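You operate a simulated robot arm through the tools that you are given. There is no shell and no other tool.

Carry out the task below with a simulated two-armed robot. There is one attempt and no reset: what you move stays moved.

TASK
Take the lid off the felt tin and lay it down on the squaring plate.

Only the result counts: the job must be done as asked and must still hold three seconds after the hand-in. Knocking over, shifting, dropping, spilling or breaking anything else fails it. Lids that push on must go on centred and level and be pressed home; caps that screw on are set level and turned clockwise until they are tight.

THE ROBOT
Two 7-joint arms with two-finger grippers on one trunk, on a base that moves. Base frame: it is fixed to the floor where the robot stands at the start and does not move with it; the origin is under the middle of the robot, x ahead of it, y to its left, z up; the surface under the hand at the start is at about z = 868. Lengths are in mm, angles in rad, forces in N, time in s.
The left shoulder is at the start at [41, 174, 1228], the right one opposite. With the tool pointing down near the work surface each hand reaches from about 100 to 840 mm from the robot's upright axis, wherever it stands, measured 20 degrees to its own side. Payload 2.94 kg a hand.
The tool frame of a hand sits at the grasp point between the pads (the TCP): z along the fingers, y along the line on which they close. The tips reach 30 mm beyond it. The gripper opens to 138 mm; its body begins 109 mm behind the TCP.
Orientation is told as [roll, pitch, yaw] about the base's x, y, z axes, in that order, counted from this pose: with the fingers straight down and closing along the base's y, the tool's x points along the base's -x, its y along +y and its z along -z.

THE INTERFACE
- The arms move only by the tool move_arm. It takes "left_targets", "right_targets" or both (then of equal length, played together; a hand with none holds still); each is a list of rows, each a list of 7 numbers: the gripper command, from -1 (shut) to 1 (fully open), values between in proportion, then the shift along the base's x, y, z in units of 30 mm (1.0 is 30 mm), then the turn, a rotation vector about the base's x, y, z in units of 5 degrees (1.0 is 5 degrees). In form: [[fingers, dx, dy, dz, ax, ay, az], ...]. A call has 1 to 20 rows; each row shifts and turns the commanded pose from where the row before left it. A call with a number of a shift or a turn outside -1 to 1 is refused whole. A row lasts 0.2 s, in which the tool goes at most 50 mm and 0.15 rad; a call with a longer step from one row to the next is refused whole, and so is a gripper value outside its range. A pose out of reach is approached as far as the arm can. The call stops where the force on the tool passes 40 N (or 10 N more than at its start, if that is more) or the arm is blocked; 0.2 s more then pass. The fingers move at their own pace (about 45 mm/s each) and stop on an object; they squeeze with about 34 N. The grip force told is the motor's: it shows also when the fingers shut on nothing. Time passes only in rows, and 0.2 s behind the last, so rows that do not move let the fingers close. It gives the time, the measured TCP pose, the force on the tool (base axes), the opening and the grip force at its end, in the units of the frame above (readings bear some noise), with the torque about the TCP (base axes, N m) and any sound that the robot's microphone picked up.
- Cameras (640 x 400 px; columns grow to the right, rows downward): "scene" is now at [103.8, -4.2, 1706.1]; the picture's right is [-0.02, -1.00, 0.00], its down [-0.74, 0.02, -0.67] and it looks along [0.67, -0.01, -0.74] (base axes); focal length 258 px, centre (320, 200). "left" rides on the left gripper at [71, -19, -146] in its tool frame; the picture's right is [0.26, 0.97, 0.00], its down [-0.85, 0.23, -0.48] and it looks along [-0.46, 0.12, 0.88] (tool axes); focal length 280 px, centre (320, 200). "right" rides on the right gripper at [71, 19, -146] in its tool frame; the picture's right is [-0.26, 0.97, 0.00], its down [-0.85, -0.23, -0.48] and it looks along [-0.46, -0.12, 0.88] (tool axes); focal length 280 px, centre (320, 200). There is no depth. A picture from a camera that has moved, and an enlarged one, comes with that camera's place and axes in the base frame and with its lens.
- capture(camera): a new picture of that camera. It takes no simulated time.
- slide_trunk(by): moves the trunk up (or, below 0, down) by that many mm; the arms and the scene camera ride with it, the base frame stays. It gives what a move gives, with no picture.
- steer(legs): drives the robot by 1 to 6 legs, each [ahead, turn to the left] in mm and rad, along the robot's own axes; the way and the turn of a leg run together, so that a leg with both is an arc; at most 1500 mm and 3.142 rad a leg. The arms and the cameras ride along, it lands a little off, and it stops where it bumps. It gives what a move gives.
- aim_head(pan, tilt): turns the head with the scene camera to pan (to the left, within 2.094 rad either way) and tilt (down, from -0.506 to 1.204), counted from straight ahead of the robot (the tilt from the chest, where the trunk bows). It gives what a move gives.
- close_up(camera, box): a new picture of the part [left, top, right, bottom] of that camera's present view, enlarged. It takes no simulated time.
- finish_job(): hands the job in; it is judged then, once.

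Nothing tells you exact positions but the pictures and the camera data. Unless the task says otherwise, let go and move clear before handing in.

The tools are called after "Call:" as a command line: name --argument value ..., lists and objects as JSON in quotes. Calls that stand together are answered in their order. move_arm: Moves the arms, as the interface text tells. Its arguments: {"type":"object","properties":{"left_targets":{"type":"array","items":{"type":"array","items":{"type":"number"}}},"right_targets":{"type":"array","items":{"type":"array","items":{"type":"number"}}}},"required":[]} The other tools are called the same way: slide_trunk (by) moves the trunk up or down; steer (legs) drives the base; aim_head (pan, tilt) turns the head that bears the scene camera; capture (camera) takes a picture; close_up (camera, box) takes an enlarged picture of a part of a camera's view; finish_job () hands the job in.

At the start:

```text
time: 0.0
left_ee_pos: [629.6, 270.9, 1186.2]
left_ee_rot: [-0.001, 0.001, -0.001]
left_contact_force: [-0.1, -0.1, 0.5]
left_torque: [0.0, -0.03, 0.01]
left_gripper_width: 138.1
left_gripper_force: 0.1
right_ee_pos: [603.6, -255.8, 1228.6]
right_ee_rot: [0.0, 0.001, -0.004]
right_contact_force: [0.5, -0.7, 0.3]
right_torque: [-0.02, -0.02, -0.01]
right_gripper_width: 138.0
right_gripper_force: 0.1
trunk travel left (down, up): [-400.0, 334.0]
robot x, y, heading: [-1.9, -0.1, -0.003]
head pan, tilt (commanded): [-0.021, 0.831]
```

scene: 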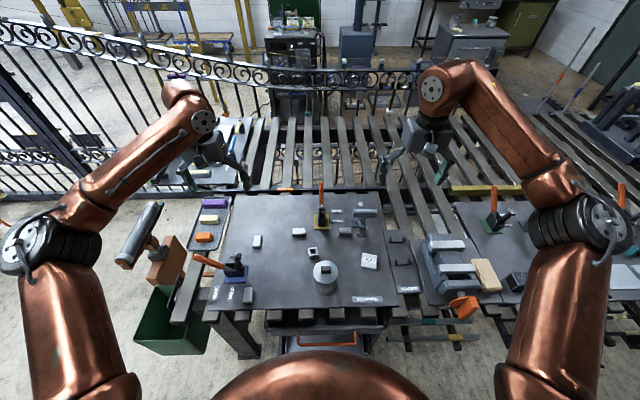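
right: 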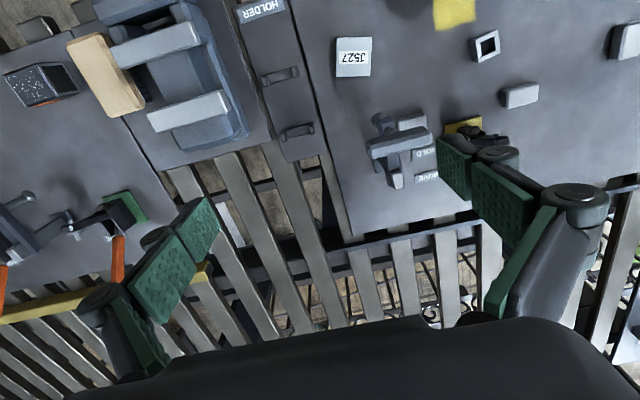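
left: 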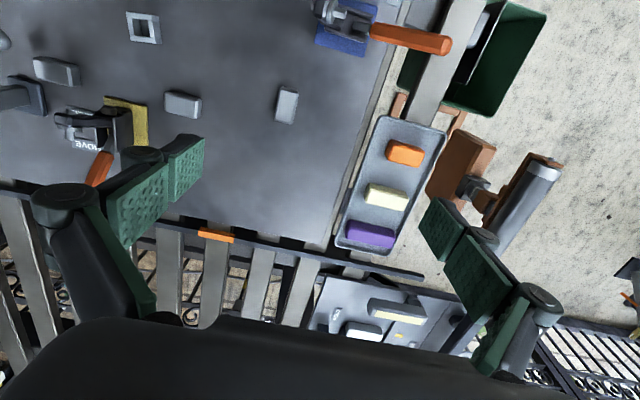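

I see a steel work plate ahead with a round tin (about at picture 325,275), clamps and blocks. I'll take enlarged views to identify the felt tin and the squaring plate.

Call:
close_up --camera "scene" --box '[200, 180, 420, 318]'

Call:
close_up --camera "scene" --box '[380, 180, 640, 342]'

Call:
close_up --camera "scene" --box '[280, 240, 380, 302]'

```text
2.90 times, centred on (310, 249) of scene
camera zoom: at [103.8, -4.2, 1706.1], right [-0.02, -1.0, 0.0], down [-0.74, 0.02, -0.67], along [0.67, -0.01, -0.74], focal length 747 px, centre (349, 58)
```

zoom: 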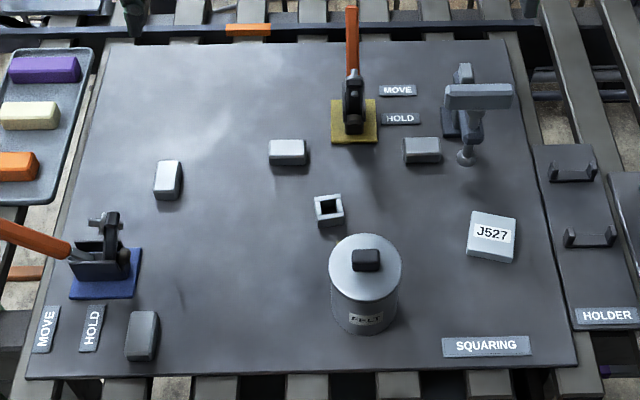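

```text
2.46 times, centred on (510, 261) of scene
camera zoom: at [103.8, -4.2, 1706.1], right [-0.02, -1.0, 0.0], down [-0.74, 0.02, -0.67], along [0.67, -0.01, -0.74], focal length 634 px, centre (-148, 50)
```

zoom: 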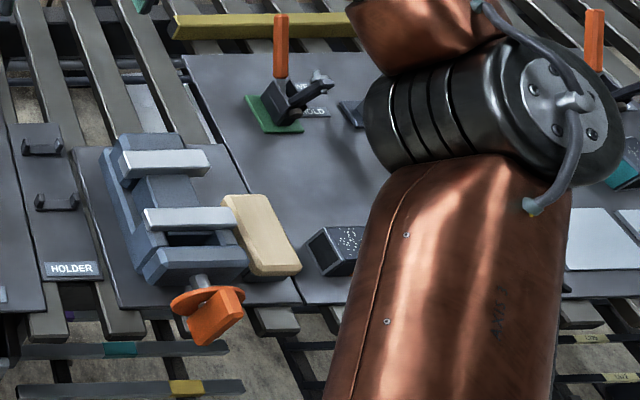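

```text
6.40 times, centred on (330, 271) of scene
camera zoom: at [103.8, -4.2, 1706.1], right [-0.02, -1.0, 0.0], down [-0.74, 0.02, -0.67], along [0.67, -0.01, -0.74], focal length 1649 px, centre (256, -254)
```

zoom: 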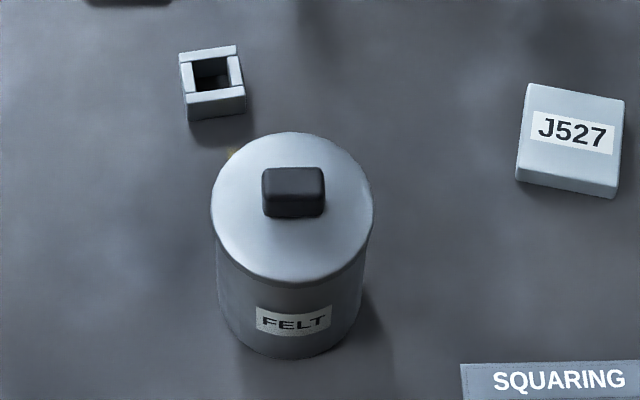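

The tin marked FELT stands at roughly (477, -25), with its lid top at about z 960 and a black knob on the lid. It stands on the large plate labelled SQUARING, which has clear space to the tin's left near (525, 120). I'll bring the left hand above the tin, staying high, and look straight down.

Call:
move_arm --left_targets '[[0, -0.3, -0.987, 0, 0, 0, 0], [0, -0.5, -0.987, 0, 0, 0, 0], [0, -0.5, -0.987, 0, 0, 0, 0], [0, -0.5, -0.987, 0, 0, 0, 0], [0, -0.5, -0.987, 0, 0, 0, 0], [0, -0.5, -0.987, 0, 0, 0, 0], [0, -0.5, -0.987, 0, 0, 0, 0], [0, -0.5, -0.987, 0, 0, 0, 0], [0, -0.6, -0.987, 0, 0, 0, 0], [0, -0.6, -0.987, 0, 0, 0, 0], [0, 0, 0, 0, 0, 0, 0]]'

Call:
capture --camera "left"

Call:
capture --camera "scene"

```text
time: 2.4
left_ee_pos: [480.6, -23.8, 1186.2]
left_ee_rot: [-0.001, -0.001, -0.001]
left_contact_force: [1.1, 0.1, -0.4]
left_torque: [0.02, 0.03, -0.01]
left_gripper_width: 68.9
left_gripper_force: 0.1
right_ee_pos: [604.8, -254.6, 1228.5]
right_ee_rot: [0.0, -0.001, 0.0]
right_contact_force: [-0.1, 0.3, -0.6]
right_torque: [-0.07, 0.03, 0.01]
right_gripper_width: 138.0
right_gripper_force: 0.2
trunk travel left (down, up): [-400.0, 334.0]
robot x, y, heading: [1.5, -2.2, 0.002]
head pan, tilt (commanded): [-0.021, 0.831]
```

```text
taken
camera left: at [408.5, -44.7, 1332.7], right [-0.26, 0.97, 0.0], down [0.85, 0.23, 0.48], along [0.46, 0.12, -0.88], focal length 280 px, centre (320, 200)
```

left: 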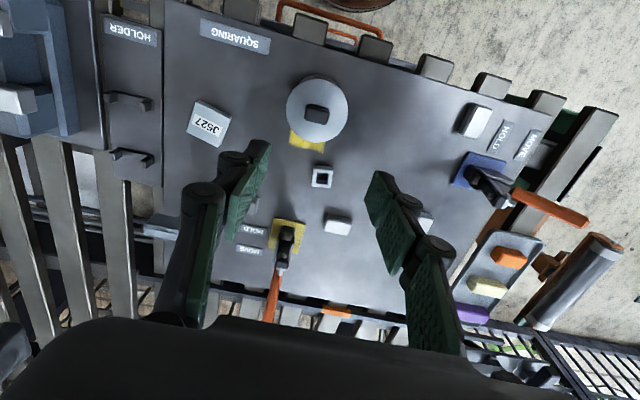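

```text
taken
camera scene: at [104.2, -3.2, 1706.1], right [-0.02, -1.0, 0.0], down [-0.74, 0.01, -0.67], along [0.67, -0.01, -0.74], focal length 258 px, centre (320, 200)
```

scene: 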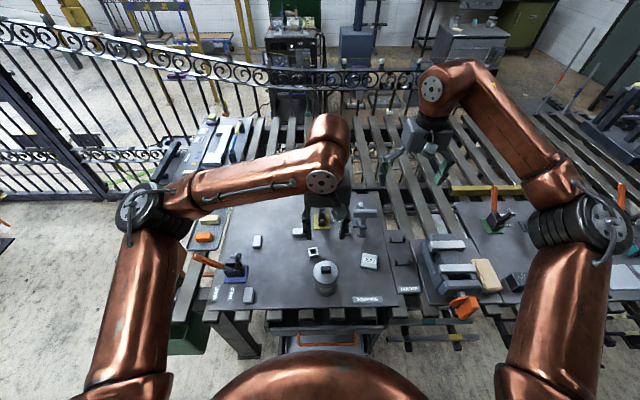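

The wrist camera now sees the tin from above, with the black knob in view and a yellow patch behind the tin. I'll enlarge this to measure the knob and identify the patch.

Call:
close_up --camera "left" --box '[264, 60, 376, 130]'

Call:
close_up --camera "left" --box '[264, 100, 376, 170]'

Call:
capture --camera "right"

```text
5.71 times, centred on (320, 95) of left
camera zoom: at [408.5, -44.7, 1332.7], right [-0.26, 0.97, 0.0], down [0.85, 0.23, 0.48], along [0.46, 0.12, -0.88], focal length 1602 px, centre (320, 800)
```

zoom: 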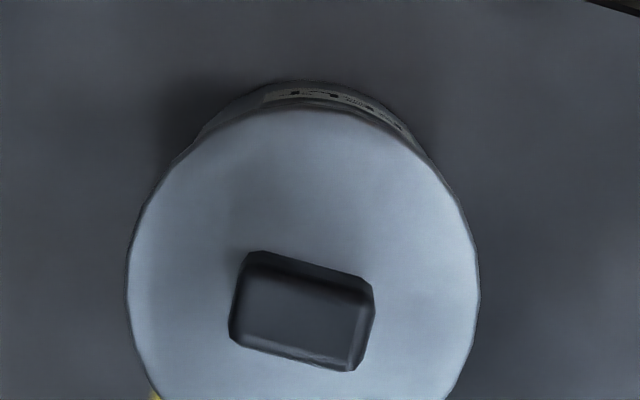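

```text
5.71 times, centred on (320, 135) of left
camera zoom: at [408.5, -44.7, 1332.7], right [-0.26, 0.97, 0.0], down [0.85, 0.23, 0.48], along [0.46, 0.12, -0.88], focal length 1602 px, centre (320, 571)
```

zoom: 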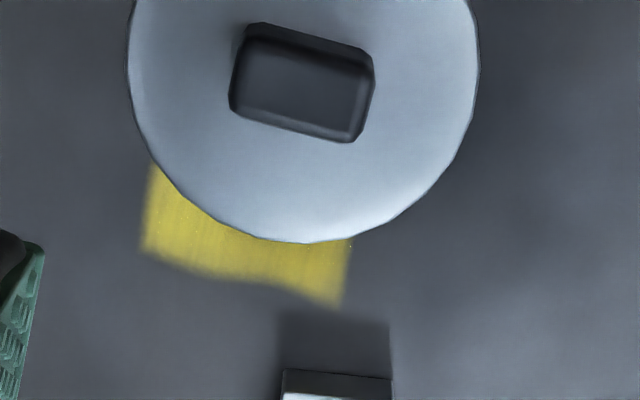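

```text
taken
camera right: at [532.2, -235.3, 1374.4], right [0.26, 0.96, 0.0], down [0.85, -0.23, 0.48], along [0.46, -0.13, -0.88], focal length 280 px, centre (320, 200)
```

right: 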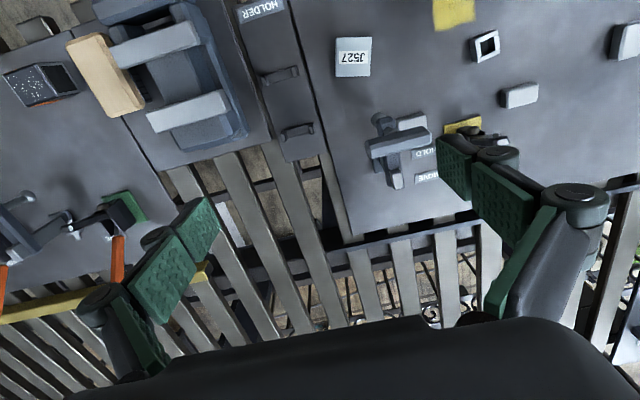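

The knob is a block of about 28 × 15 × 22 mm, its long side along y, centred near (479, -31) with its top at about z 980. The yellow patch looks like paint on the plate. I'll centre over the knob and go down to just above it for a closer look.

Call:
move_arm --left_targets '[[0, -0.05, -0.24, -0.5, 0, 0, 0], [0, 0, 0, -1, 0, 0, 0], [0, 0, 0, -1, 0, 0, 0], [0, 0, 0, -1, 0, 0, 0], [0, 0, 0, -0.8, 0, 0, 0], [0, 0, 0, -0.4, 0, 0, 0], [0, 0, 0, 0, 0, 0, 0]]'

Call:
capture --camera "left"

Call:
close_up --camera "scene" --box '[270, 220, 390, 300]'

```text
time: 4.0
left_ee_pos: [477.6, -32.5, 1045.2]
left_ee_rot: [-0.001, 0.002, -0.002]
left_contact_force: [0.7, 0.6, -0.5]
left_torque: [-0.04, 0.02, -0.02]
left_gripper_width: 69.2
left_gripper_force: 0.0
right_ee_pos: [604.1, -255.1, 1228.4]
right_ee_rot: [0.0, 0.0, -0.001]
right_contact_force: [0.3, 0.4, 0.7]
right_torque: [0.01, 0.0, -0.03]
right_gripper_width: 138.1
right_gripper_force: 0.0
trunk travel left (down, up): [-400.0, 334.0]
robot x, y, heading: [-0.3, -1.9, 0.004]
head pan, tilt (commanded): [-0.021, 0.831]
```

```text
taken
camera left: at [407.3, -53.2, 1191.9], right [-0.26, 0.97, 0.0], down [0.85, 0.23, 0.48], along [0.46, 0.12, -0.88], focal length 280 px, centre (320, 200)
```

left: 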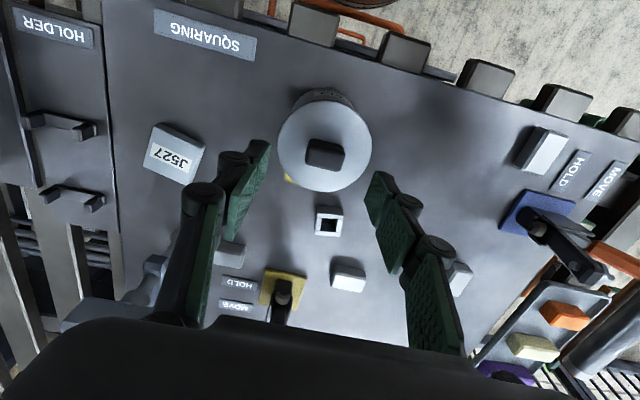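

```text
5.00 times, centred on (330, 260) of scene
camera zoom: at [103.6, -4.5, 1706.2], right [-0.02, -1.0, 0.0], down [-0.74, 0.02, -0.67], along [0.67, -0.01, -0.74], focal length 1288 px, centre (270, -100)
```

zoom: 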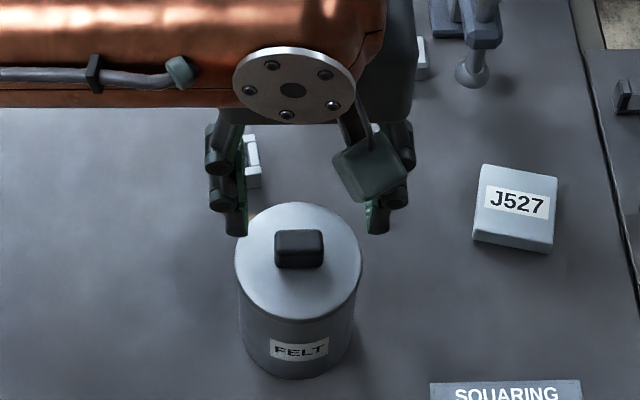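

The fingers now straddle the knob from above. I'll enlarge the wrist view to centre exactly.

Call:
close_up --camera "left" --box '[256, 80, 384, 160]'

Call:
close_up --camera "left" --box '[200, 100, 440, 250]'

```text
5.00 times, centred on (320, 120) of left
camera zoom: at [407.3, -53.2, 1191.9], right [-0.26, 0.97, 0.0], down [0.85, 0.23, 0.48], along [0.46, 0.12, -0.88], focal length 1402 px, centre (320, 600)
```

zoom: 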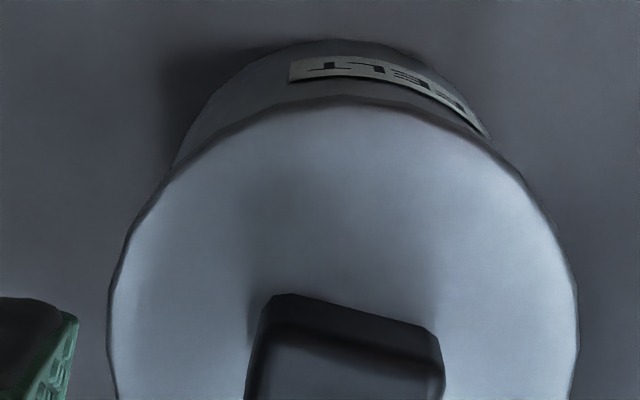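

```text
2.67 times, centred on (320, 175) of left
camera zoom: at [407.3, -53.2, 1191.9], right [-0.26, 0.97, 0.0], down [0.85, 0.23, 0.48], along [0.46, 0.12, -0.88], focal length 748 px, centre (320, 267)
```

zoom: 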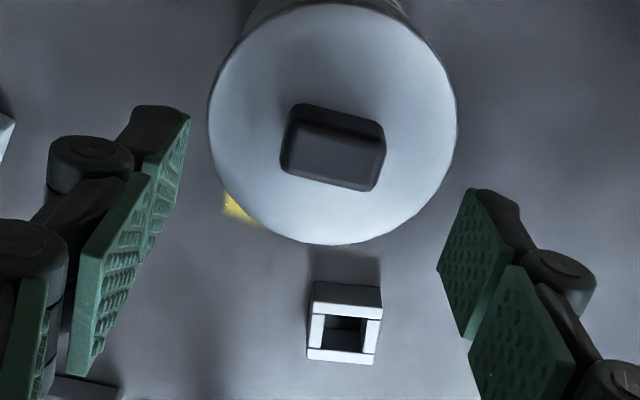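

The lid centre measures about (478, -31), and the finger mid-line sits about 2.5 mm to the right of the knob. I'll correct that, lower the tips to about 10 mm below the knob top, and narrow the fingers to 44 mm without touching.

Call:
move_arm --left_targets '[[0, 0.03, 0.083, 0, 0, 0, 0], [0, 0, 0, -0.5, 0, 0, 0], [0, 0, 0, -0.5, 0, 0, 0], [0, 0, 0, -0.5, 0, 0, 0], [-0.36, 0, 0, 0, 0, 0, 0], [-0.36, 0, 0, 0, 0, 0, 0]]'

Call:
close_up --camera "left" --box '[240, 110, 400, 210]'

Call:
close_up --camera "scene" --box '[285, 240, 365, 290]'

Call:
capture --camera "left"

```text
time: 5.4
left_ee_pos: [480.6, -29.9, 1000.3]
left_ee_rot: [-0.001, 0.001, -0.001]
left_contact_force: [0.9, 0.0, -0.2]
left_torque: [-0.01, 0.0, -0.02]
left_gripper_width: 44.1
left_gripper_force: 0.0
right_ee_pos: [604.4, -255.3, 1229.0]
right_ee_rot: [-0.001, 0.0, -0.004]
right_contact_force: [-0.5, -0.2, -0.5]
right_torque: [-0.01, 0.06, 0.0]
right_gripper_width: 138.1
right_gripper_force: 0.2
trunk travel left (down, up): [-400.0, 334.0]
robot x, y, heading: [-3.6, -0.9, 0.0]
head pan, tilt (commanded): [-0.021, 0.831]
```

```text
4.00 times, centred on (320, 160) of left
camera zoom: at [408.7, -50.1, 1146.9], right [-0.26, 0.97, 0.0], down [0.85, 0.23, 0.48], along [0.46, 0.12, -0.88], focal length 1122 px, centre (320, 360)
```

zoom: 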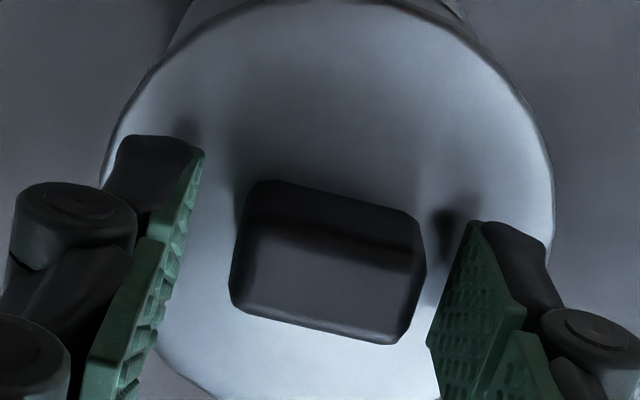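

```text
8.00 times, centred on (325, 265) of scene
camera zoom: at [103.9, -4.5, 1706.1], right [-0.02, -1.0, 0.0], down [-0.74, 0.02, -0.67], along [0.67, -0.01, -0.74], focal length 2061 px, centre (280, -320)
```

zoom: 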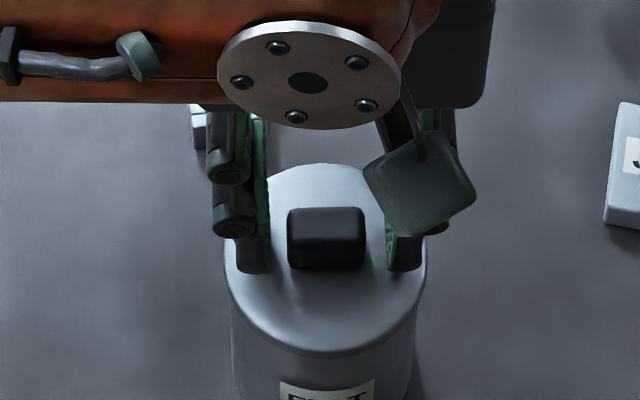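

```text
taken
camera left: at [408.7, -50.1, 1146.9], right [-0.26, 0.97, 0.0], down [0.85, 0.23, 0.48], along [0.46, 0.12, -0.88], focal length 280 px, centre (320, 200)
```

left: 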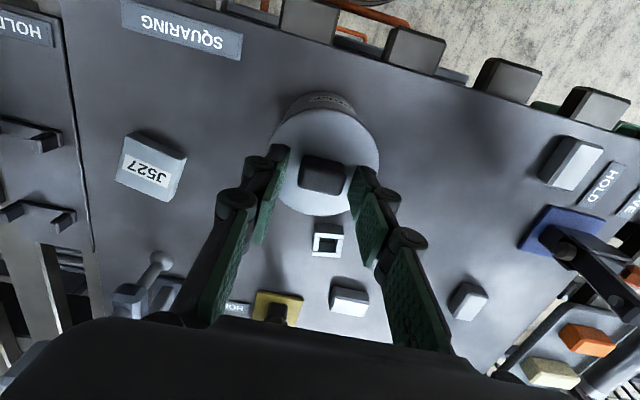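

Both views show the fingers centred on the knob, with gaps of about 8 mm each side and tips just above the lid. I'll close on the knob and check the grip.

Call:
move_arm --left_targets '[[-0.5, 0, 0, 0, 0, 0, 0], [-1, 0, 0, 0, 0, 0, 0], [-1, 0, 0, 0, 0, 0, 0], [-1, 0, 0, 0, 0, 0, 0]]'

Call:
close_up --camera "left" --box '[240, 90, 400, 190]'

Call:
close_up --camera "scene" --box '[285, 250, 365, 300]'

```text
time: 6.4
left_ee_pos: [478.9, -29.2, 1000.7]
left_ee_rot: [0.002, 0.0, -0.003]
left_contact_force: [0.3, 0.5, 0.2]
left_torque: [0.01, -0.03, 0.01]
left_gripper_width: 28.6
left_gripper_force: 34.3
right_ee_pos: [605.6, -256.2, 1228.6]
right_ee_rot: [0.0, 0.0, -0.004]
right_contact_force: [0.1, -0.6, 0.0]
right_torque: [-0.01, 0.0, 0.04]
right_gripper_width: 137.9
right_gripper_force: 0.0
trunk travel left (down, up): [-400.0, 334.0]
robot x, y, heading: [-3.0, 0.3, -0.001]
head pan, tilt (commanded): [-0.021, 0.831]
```

```text
4.00 times, centred on (320, 140) of left
camera zoom: at [408.7, -50.0, 1147.0], right [-0.26, 0.97, 0.0], down [0.85, 0.23, 0.48], along [0.46, 0.12, -0.88], focal length 1122 px, centre (320, 440)
```

zoom: 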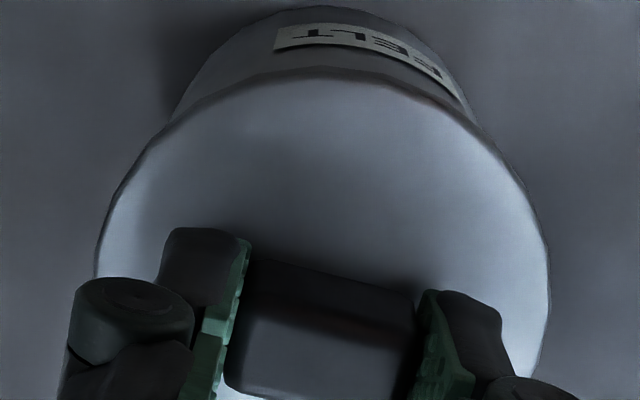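

```text
8.00 times, centred on (325, 275) of scene
camera zoom: at [103.8, -4.5, 1706.1], right [-0.02, -1.0, 0.0], down [-0.74, 0.02, -0.67], along [0.67, -0.01, -0.74], focal length 2061 px, centre (280, -400)
```

zoom: 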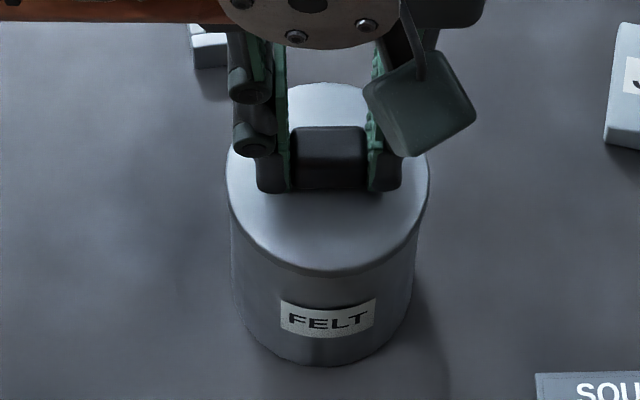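

The knob is held at 28.6 mm with a firm grip. I'll lift only a little, 3 mm, to see whether the lid comes free or the tin follows.

Call:
move_arm --left_targets '[[-1, 0, 0, 0.03, 0, 0, 0], [-1, 0, 0, 0.03, 0, 0, 0], [-1, 0, 0, 0.04, 0, 0, 0], [-1, 0, 0, 0, 0, 0, 0]]'

Call:
close_up --camera "scene" --box '[285, 250, 365, 300]'

```text
time: 7.4
left_ee_pos: [478.9, -29.4, 1002.8]
left_ee_rot: [0.0, 0.0, -0.001]
left_contact_force: [0.1, 0.1, -1.5]
left_torque: [0.01, 0.02, -0.02]
left_gripper_width: 28.5
left_gripper_force: 33.8
right_ee_pos: [604.4, -254.7, 1227.9]
right_ee_rot: [0.0, 0.001, -0.003]
right_contact_force: [-0.6, 0.2, 0.2]
right_torque: [0.0, -0.01, -0.03]
right_gripper_width: 138.0
right_gripper_force: 0.1
trunk travel left (down, up): [-400.0, 334.0]
robot x, y, heading: [-0.7, 0.2, 0.004]
head pan, tilt (commanded): [-0.021, 0.831]
```

```text
8.00 times, centred on (325, 275) of scene
camera zoom: at [103.9, -4.6, 1706.1], right [-0.02, -1.0, 0.0], down [-0.74, 0.02, -0.67], along [0.67, -0.01, -0.74], focal length 2061 px, centre (280, -400)
```

zoom: 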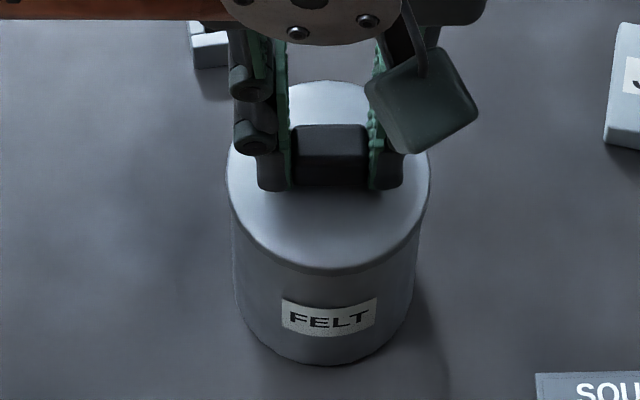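

The force is only 1.5 N and the lid has risen slightly, but I can't yet tell whether the tin came with it. I'll take tight views, lift 3 mm more, and compare.

Call:
close_up --camera "scene" --box '[308, 275, 348, 300]'

Call:
close_up --camera "right" --box '[400, 0, 640, 150]'

Call:
close_up --camera "left" --box '[260, 80, 380, 155]'

```text
16.00 times, centred on (328, 288) of scene
camera zoom: at [103.9, -4.6, 1706.1], right [-0.02, -1.0, 0.0], down [-0.74, 0.02, -0.67], along [0.67, -0.01, -0.74], focal length 4122 px, centre (192, -1200)
```

zoom: 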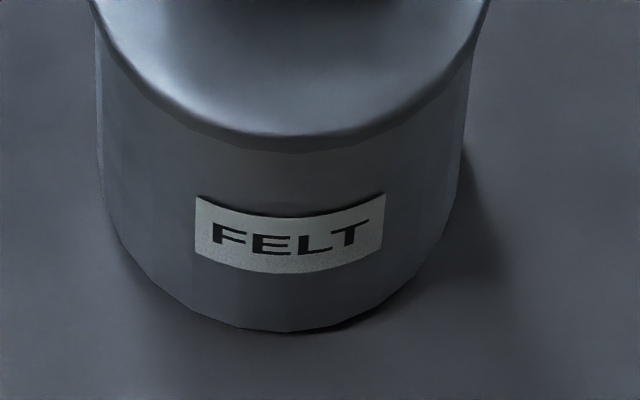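

```text
2.67 times, centred on (520, 75) of right
camera zoom: at [532.0, -236.4, 1374.3], right [0.26, 0.96, 0.0], down [0.85, -0.23, 0.48], along [0.46, -0.13, -0.88], focal length 748 px, centre (-213, 533)
```

zoom: 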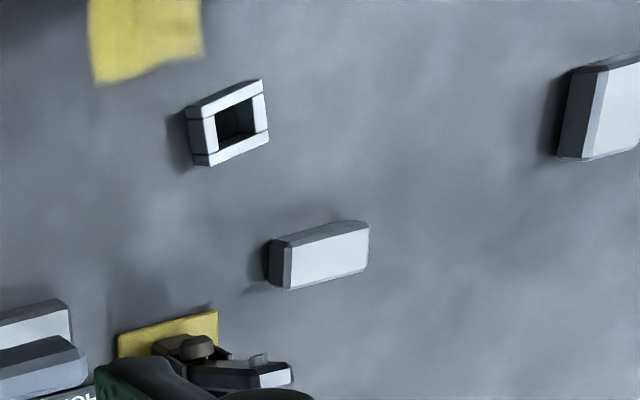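

```text
5.33 times, centred on (320, 118) of left
camera zoom: at [408.3, -50.4, 1149.4], right [-0.26, 0.97, 0.0], down [0.85, 0.23, 0.48], along [0.46, 0.12, -0.88], focal length 1495 px, centre (320, 640)
```

zoom: 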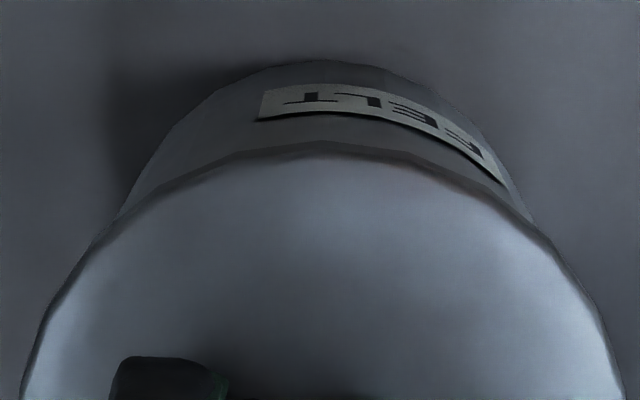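

I'll lift a further 3 mm and compare the same tight view against this one.

Call:
move_arm --left_targets '[[-1, 0, 0, 0.05, 0, 0, 0], [-1, 0, 0, 0.05, 0, 0, 0], [-1, 0, 0, 0, 0, 0, 0]]'

Call:
close_up --camera "scene" --box '[308, 275, 348, 300]'

Call:
close_up --camera "left" --box '[260, 80, 380, 155]'

```text
time: 8.2
left_ee_pos: [478.5, -29.2, 1007.2]
left_ee_rot: [0.001, 0.001, -0.001]
left_contact_force: [-0.5, 0.8, -1.2]
left_torque: [0.03, 0.0, 0.03]
left_gripper_width: 28.6
left_gripper_force: 34.2
right_ee_pos: [604.0, -255.5, 1229.1]
right_ee_rot: [0.0, -0.001, -0.002]
right_contact_force: [-0.7, -0.3, 0.5]
right_torque: [0.0, -0.02, -0.01]
right_gripper_width: 138.3
right_gripper_force: 0.1
trunk travel left (down, up): [-400.0, 334.0]
robot x, y, heading: [-1.4, 1.2, -0.004]
head pan, tilt (commanded): [-0.021, 0.831]
```

```text
16.00 times, centred on (328, 288) of scene
camera zoom: at [103.9, -4.6, 1706.1], right [-0.02, -1.0, 0.0], down [-0.74, 0.02, -0.67], along [0.67, -0.01, -0.74], focal length 4122 px, centre (192, -1200)
```

zoom: 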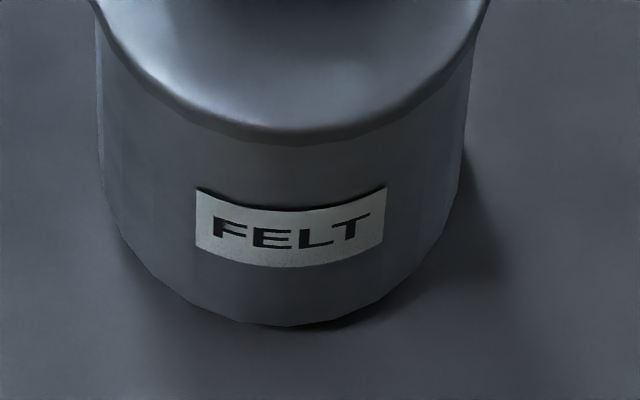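

```text
5.33 times, centred on (320, 118) of left
camera zoom: at [408.3, -50.5, 1152.5], right [-0.26, 0.97, 0.0], down [0.85, 0.23, 0.48], along [0.46, 0.12, -0.88], focal length 1495 px, centre (320, 640)
```

zoom: 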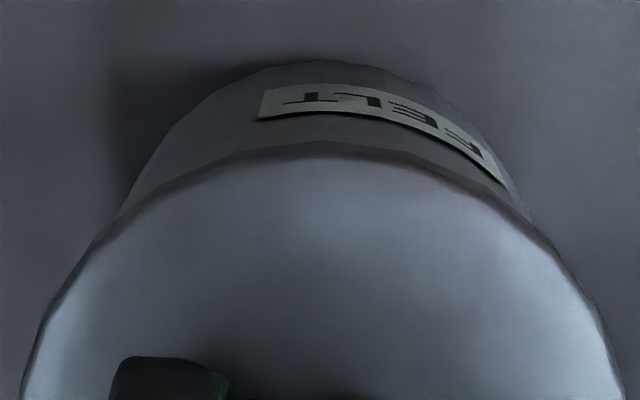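

The label and the tin's base rise together with the lid, so the lid is a friction fit and the light tin comes with it. I'll set the tin back down exactly where it was, then use the right hand to hold the tin's body while the left pulls the lid.

Call:
move_arm --left_targets '[[-1, 0, 0, -0.05, 0, 0, 0], [-1, 0, 0, -0.05, 0, 0, 0], [-1, 0, 0, -0.05, 0, 0, 0], [-1, 0, 0, -0.03, 0, 0, 0], [-1, 0, 0, -0.02, 0, 0, 0], [-1, 0, 0, 0, 0, 0, 0]]'

Call:
close_up --camera "scene" --box '[308, 275, 348, 300]'

```text
time: 9.6
left_ee_pos: [478.7, -28.8, 999.9]
left_ee_rot: [0.001, 0.0, -0.002]
left_contact_force: [-0.6, 2.5, 5.9]
left_torque: [-0.05, 0.05, 0.01]
left_gripper_width: 29.0
left_gripper_force: 34.0
right_ee_pos: [602.8, -256.3, 1229.4]
right_ee_rot: [0.001, 0.001, -0.002]
right_contact_force: [-0.4, -0.5, -0.1]
right_torque: [-0.04, -0.04, 0.02]
right_gripper_width: 137.9
right_gripper_force: 0.0
trunk travel left (down, up): [-400.0, 334.0]
robot x, y, heading: [0.6, -2.7, -0.001]
head pan, tilt (commanded): [-0.021, 0.831]
```

```text
16.00 times, centred on (328, 288) of scene
camera zoom: at [103.1, -4.3, 1706.3], right [-0.02, -1.0, 0.0], down [-0.74, 0.02, -0.67], along [0.67, -0.01, -0.74], focal length 4122 px, centre (192, -1200)
```

zoom: 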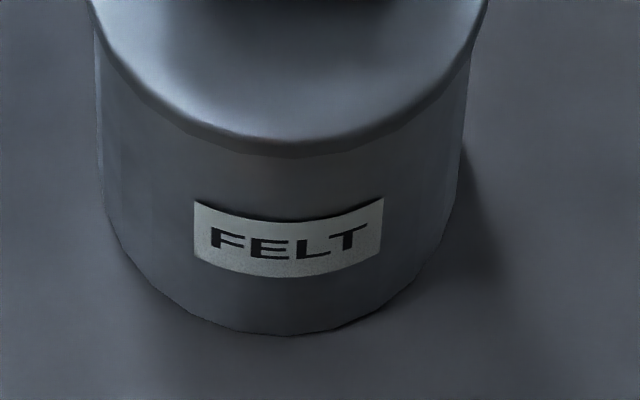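

The tin rests on the plate again in its old place. I'll release the knob, raise the left hand and move it aside to the left, so the right hand can come in on the tin's side.

Call:
move_arm --left_targets '[[-0.36, 0, 0, 0, 0, 0, 0], [-0.36, 0, 0, 0, 0, 0, 0], [-0.36, 0, 0, 0.5, 0, 0, 0], [-0.36, 0, 0, 1, 0, 0, 0], [-0.36, 0, 0, 1, 0, 0, 0], [-0.36, 0, 0, 1, 0, 0, 0], [-0.36, 0, 0.5, 1, 0, 0, 0], [-0.36, 0, 1, 0.5, 0, 0, 0], [-0.36, 0, 1, 0, 0, 0, 0], [-0.36, 0, 1, 0, 0, 0, 0], [-0.36, 0, 1, 0, 0, 0, 0], [-0.36, 0, 0.5, 0, 0, 0, 0], [-0.36, 0, 0, 0, 0, 0, 0]]'

Call:
close_up --camera "scene" --box '[280, 240, 380, 302]'

Call:
capture --camera "left"

```text
time: 12.4
left_ee_pos: [479.6, 119.1, 1150.0]
left_ee_rot: [0.0, 0.001, -0.001]
left_contact_force: [0.6, 0.5, 0.3]
left_torque: [-0.01, 0.0, 0.0]
left_gripper_width: 44.1
left_gripper_force: 0.1
right_ee_pos: [603.3, -254.4, 1227.7]
right_ee_rot: [0.001, 0.0, -0.003]
right_contact_force: [-0.5, -1.1, -0.3]
right_torque: [0.0, -0.01, 0.01]
right_gripper_width: 138.0
right_gripper_force: 0.0
trunk travel left (down, up): [-400.0, 334.0]
robot x, y, heading: [-1.0, -5.3, -0.004]
head pan, tilt (commanded): [-0.021, 0.831]
```

```text
6.40 times, centred on (330, 271) of scene
camera zoom: at [103.9, -4.6, 1706.1], right [-0.02, -1.0, 0.0], down [-0.74, 0.02, -0.67], along [0.67, -0.01, -0.74], focal length 1649 px, centre (256, -254)
```

zoom: 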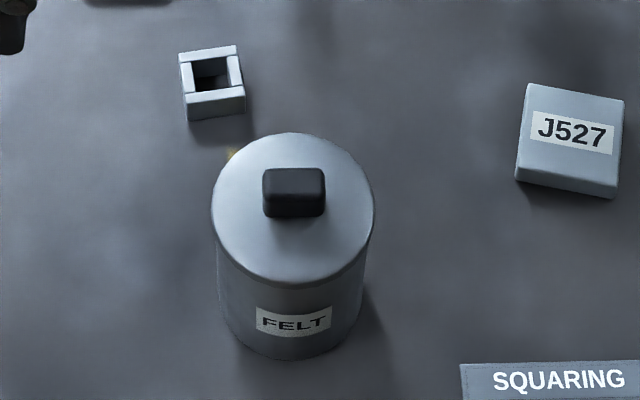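

```text
taken
camera left: at [409.4, 98.7, 1296.9], right [-0.26, 0.97, 0.0], down [0.85, 0.23, 0.48], along [0.46, 0.12, -0.88], focal length 280 px, centre (320, 200)
```

left: 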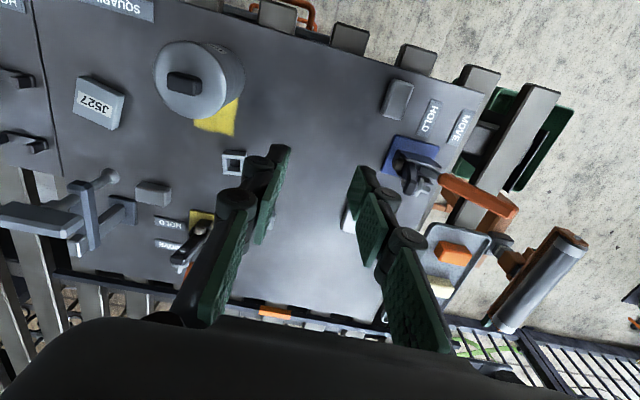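

The tin stands where it was. Next I'll turn the right hand in place, high up, so its fingers point left and 30° down, close along x and keep the camera on top.

Call:
move_arm --right_targets '[[0.6, -0.247, 0.108, 0, 0.5497, 0.5497, -0.9525], [0.6, -0.247, 0.108, 0, 0.5497, 0.5497, -0.9525], [0.6, -0.247, 0.108, 0, 0.5497, 0.5497, -0.9525], [0.6, -0.247, 0.108, 0, 0.5497, 0.5497, -0.9525], [0.6, -0.247, 0.108, 0, 0.5497, 0.5497, -0.9525], [0.6, -0.247, 0.108, 0, 0.5497, 0.5497, -0.9525], [0.6, -0.247, 0.108, 0, 0.5497, 0.5497, -0.9525], [0.6, -0.247, 0.108, 0, 0.5497, 0.5497, -0.9525], [0.6, -0.247, 0.108, 0, 0.5497, 0.5497, -0.9525]]'

Call:
capture --camera "scene"

```text
time: 14.4
left_ee_pos: [478.7, 119.0, 1150.4]
left_ee_rot: [0.0, -0.001, -0.002]
left_contact_force: [-0.3, -1.0, -0.4]
left_torque: [-0.02, 0.05, 0.01]
left_gripper_width: 44.4
left_gripper_force: 0.0
right_ee_pos: [537.8, -227.0, 1229.2]
right_ee_rot: [0.258, 0.547, -0.704]
right_contact_force: [0.6, -0.2, -0.3]
right_torque: [0.0, -0.03, -0.01]
right_gripper_width: 110.6
right_gripper_force: 0.1
trunk travel left (down, up): [-400.0, 334.0]
robot x, y, heading: [1.5, -2.6, -0.002]
head pan, tilt (commanded): [-0.021, 0.831]
```

```text
taken
camera scene: at [103.6, -5.2, 1706.2], right [-0.02, -1.0, 0.0], down [-0.74, 0.02, -0.67], along [0.67, -0.01, -0.74], focal length 258 px, centre (320, 200)
```

scene: 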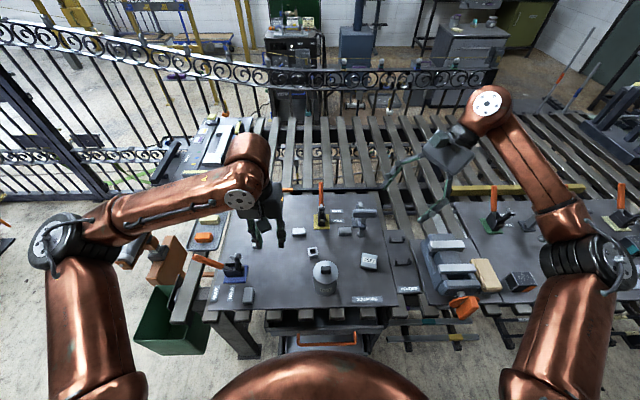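

The rotation proceeds freely, so I'll finish it.

Call:
move_arm --right_targets '[[0.6, -0.247, 0.108, 0, 0.5497, 0.5497, -0.9525], [0.6, -0.247, 0.108, 0, 0.5497, 0.5497, -0.9525], [0.6, -0.247, 0.108, 0, 0.5497, 0.5497, -0.9525], [0.6, -0.247, 0.108, 0, 0.5497, 0.5497, -0.9525], [0.6, -0.247, 0.108, 0, 0.5497, 0.5497, -0.9525], [0.6, -0.247, 0.108, 0, 0.5497, 0.5497, -0.9525], [0.6, -0.247, 0.108, 0, 0.5497, 0.5497, -0.9525], [0.6, -0.247, 0.108, 0, 0.5497, 0.5497, -0.9525], [0.6, 0, 0, 0, 0, 0, 0]]'

Call:
capture --camera "scene"

Call:
capture --camera "right"

```text
time: 16.4
left_ee_pos: [480.2, 119.6, 1149.8]
left_ee_rot: [0.0, 0.0, -0.002]
left_contact_force: [1.2, 0.1, 0.0]
left_torque: [-0.01, 0.02, 0.03]
left_gripper_width: 44.2
left_gripper_force: 0.2
right_ee_pos: [478.0, -200.2, 1228.3]
right_ee_rot: [-0.007, 1.048, -1.58]
right_contact_force: [-0.3, 1.1, 0.5]
right_torque: [-0.01, 0.0, 0.02]
right_gripper_width: 110.4
right_gripper_force: 0.0
trunk travel left (down, up): [-400.0, 334.0]
robot x, y, heading: [-0.1, -0.1, 0.003]
head pan, tilt (commanded): [-0.021, 0.831]
```

```text
taken
camera scene: at [104.2, -4.2, 1706.1], right [-0.02, -1.0, 0.0], down [-0.74, 0.02, -0.67], along [0.67, -0.01, -0.74], focal length 258 px, centre (320, 200)
```

scene: 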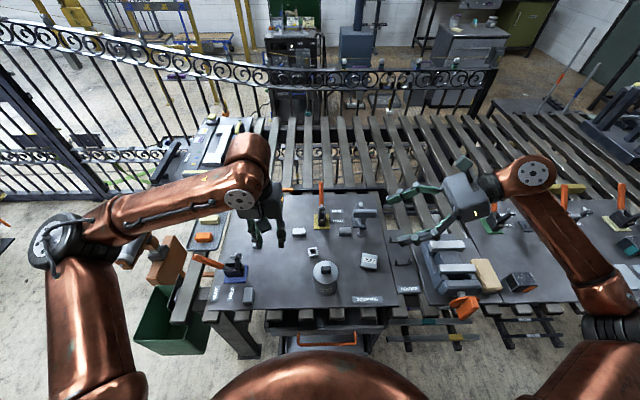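

```text
taken
camera right: at [496.4, -291.7, 1362.7], right [0.96, -0.13, -0.23], down [-0.23, -0.84, -0.5], along [-0.13, 0.53, -0.84], focal length 280 px, centre (320, 200)
```

right: 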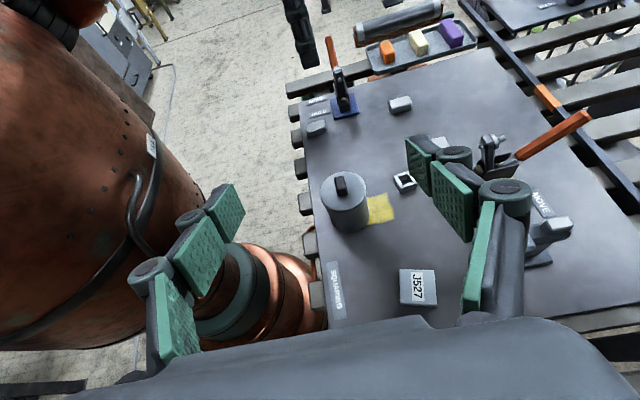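

The right hand has the wanted attitude, with the tin ahead of its fingers. I'll bring it down along a safe path to a point about 130 mm short of the tin along the finger direction.

Call:
move_arm --right_targets '[[0.6, 0, 0.1, -0.5, 0, 0, 0], [0.6, 0, 0.2, -0.9, 0, 0, 0], [0.6, 0, 0.2, -0.9, 0, 0, 0], [0.6, 0, 0.2, -0.9, 0, 0, 0], [0.6, 0, 0.2, -0.9, 0, 0, 0], [0.6, 0, 0, 0, 0, 0, 0]]'

Call:
capture --camera "scene"

Call:
capture --camera "right"

```text
time: 17.8
left_ee_pos: [480.4, 118.1, 1150.5]
left_ee_rot: [-0.001, 0.001, -0.001]
left_contact_force: [0.0, -0.6, -0.4]
left_torque: [0.0, 0.0, 0.0]
left_gripper_width: 44.3
left_gripper_force: 0.1
right_ee_pos: [477.6, -173.1, 1106.2]
right_ee_rot: [-0.002, 1.049, -1.575]
right_contact_force: [-0.8, -0.8, 0.4]
right_torque: [0.01, -0.01, -0.02]
right_gripper_width: 110.1
right_gripper_force: 0.1
trunk travel left (down, up): [-400.0, 334.0]
robot x, y, heading: [3.5, 0.4, 0.0]
head pan, tilt (commanded): [-0.021, 0.831]
```

```text
taken
camera scene: at [103.5, -4.3, 1706.2], right [-0.02, -1.0, 0.0], down [-0.74, 0.02, -0.67], along [0.67, -0.01, -0.74], focal length 258 px, centre (320, 200)
```

scene: 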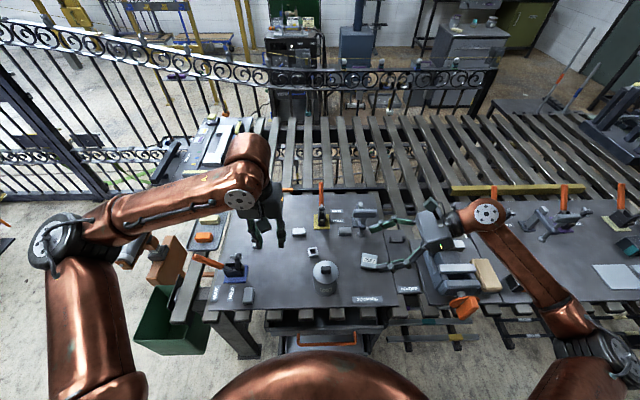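

```text
taken
camera right: at [495.8, -265.0, 1239.5], right [0.96, -0.13, -0.23], down [-0.23, -0.84, -0.5], along [-0.12, 0.53, -0.84], focal length 280 px, centre (320, 200)
```

right: 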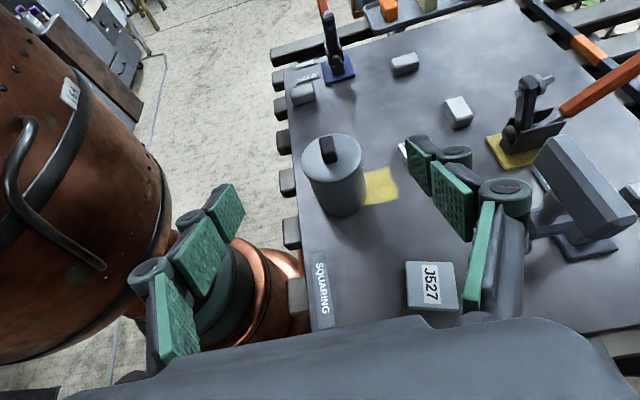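

There's clear room so far, with the elbow outside the table. I'll continue down in stages, watching the forearm over the vise.

Call:
move_arm --right_targets '[[0.6, 0, 0.2, -0.9, 0, 0, 0], [0.6, 0, 0.2, -0.9, 0, 0, 0], [0.6, 0, 0.2, -0.8, 0, 0, 0], [0.6, 0, 0, 0, 0, 0, 0]]'

Call:
capture --camera "scene"

Call:
capture --camera "right"

Call:
capture --camera "left"

```text
time: 18.8
left_ee_pos: [480.1, 120.4, 1151.0]
left_ee_rot: [-0.001, 0.001, -0.001]
left_contact_force: [0.8, -0.1, -0.3]
left_torque: [0.03, 0.01, 0.0]
left_gripper_width: 44.3
left_gripper_force: 0.0
right_ee_pos: [478.0, -154.4, 1026.6]
right_ee_rot: [-0.003, 1.047, -1.575]
right_contact_force: [-0.2, 0.1, 0.2]
right_torque: [0.02, 0.03, 0.01]
right_gripper_width: 110.3
right_gripper_force: 0.1
trunk travel left (down, up): [-400.0, 334.0]
robot x, y, heading: [0.1, -1.0, -0.001]
head pan, tilt (commanded): [-0.021, 0.831]
```

```text
taken
camera scene: at [103.5, -4.4, 1706.2], right [-0.02, -1.0, 0.0], down [-0.74, 0.02, -0.67], along [0.67, -0.01, -0.74], focal length 258 px, centre (320, 200)
```

scene: 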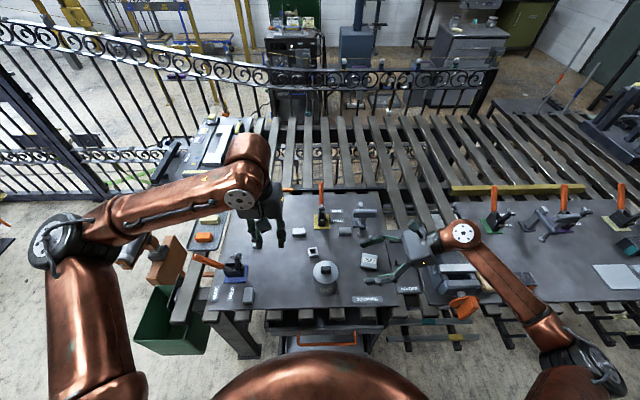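

```text
taken
camera right: at [495.3, -246.7, 1161.4], right [0.96, -0.13, -0.23], down [-0.23, -0.84, -0.5], along [-0.12, 0.53, -0.84], focal length 280 px, centre (320, 200)
```

right: 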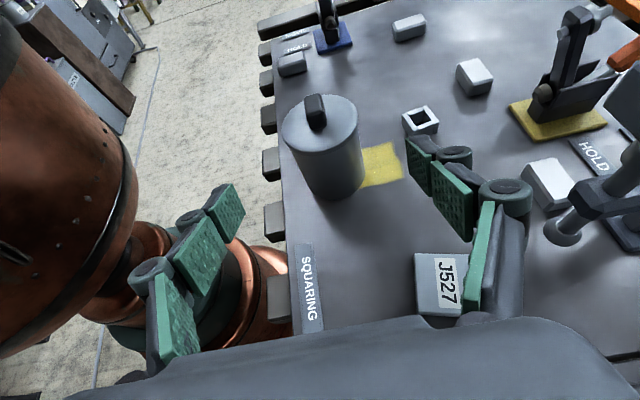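

```text
taken
camera left: at [409.3, 98.7, 1297.0], right [-0.26, 0.97, 0.0], down [0.85, 0.23, 0.48], along [0.46, 0.12, -0.88], focal length 280 px, centre (320, 200)
```

left: 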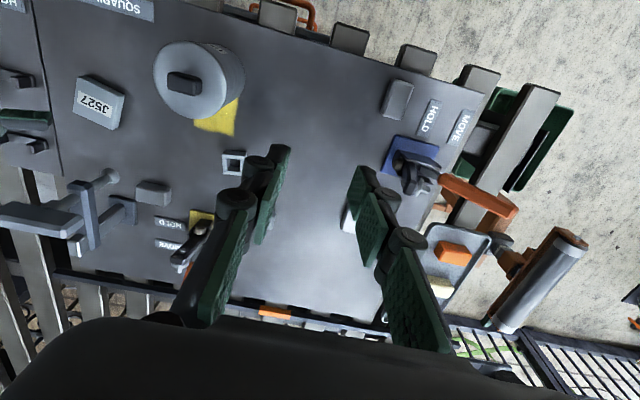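

Still clear. I'll go on to the pre-approach point (478, -144, 970).

Call:
move_arm --right_targets '[[0.6, 0, 0.1, -0.7, 0, 0, 0], [0.6, 0, 0.13, -0.7, 0, 0, 0], [0.6, 0, 0.1, -0.48, 0, 0, 0], [0.6, 0, 0, 0, 0, 0, 0]]'

Call:
capture --camera "scene"

Call:
capture --camera "right"

Call:
close_up --camera "scene" --box '[280, 200, 440, 300]'

```text
time: 19.8
left_ee_pos: [480.4, 120.0, 1150.5]
left_ee_rot: [0.0, 0.0, -0.002]
left_contact_force: [0.5, -0.8, -0.3]
left_torque: [0.03, 0.01, 0.0]
left_gripper_width: 44.2
left_gripper_force: 0.0
right_ee_pos: [477.1, -145.8, 972.0]
right_ee_rot: [-0.004, 1.048, -1.577]
right_contact_force: [0.4, 0.0, -0.4]
right_torque: [0.02, -0.02, 0.01]
right_gripper_width: 110.3
right_gripper_force: 0.0
trunk travel left (down, up): [-400.0, 334.0]
robot x, y, heading: [-1.3, -0.6, -0.001]
head pan, tilt (commanded): [-0.021, 0.831]
```

```text
taken
camera scene: at [103.6, -4.4, 1706.2], right [-0.02, -1.0, 0.0], down [-0.74, 0.02, -0.67], along [0.67, -0.01, -0.74], focal length 258 px, centre (320, 200)
```

scene: 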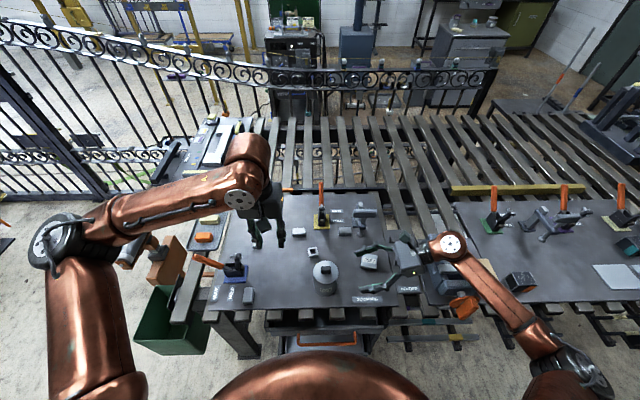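

```text
taken
camera right: at [496.1, -236.7, 1106.4], right [0.96, -0.13, -0.23], down [-0.23, -0.84, -0.5], along [-0.13, 0.53, -0.84], focal length 280 px, centre (320, 200)
```

right: 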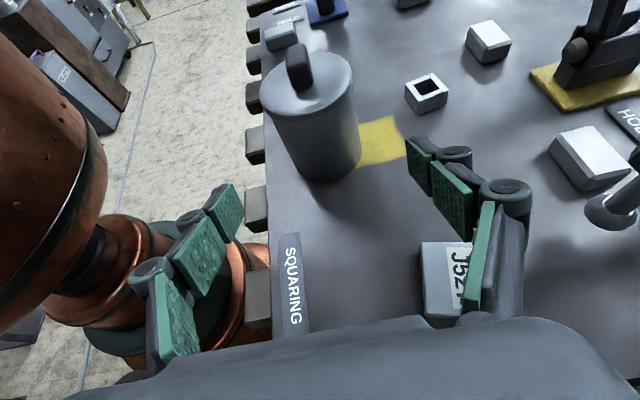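

```text
4.00 times, centred on (360, 250) of scene
camera zoom: at [103.6, -4.4, 1706.2], right [-0.02, -1.0, 0.0], down [-0.74, 0.02, -0.67], along [0.67, -0.01, -0.74], focal length 1030 px, centre (160, 0)
```

zoom: 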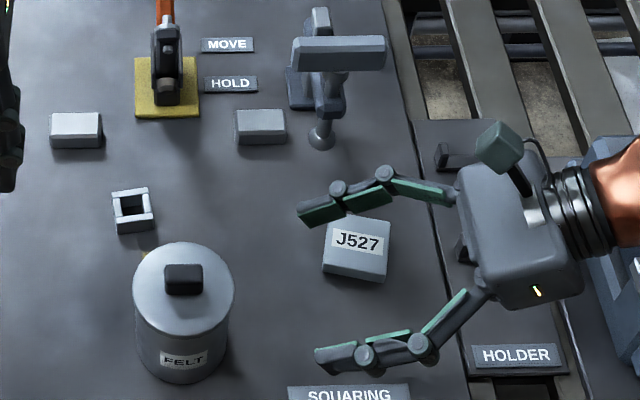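

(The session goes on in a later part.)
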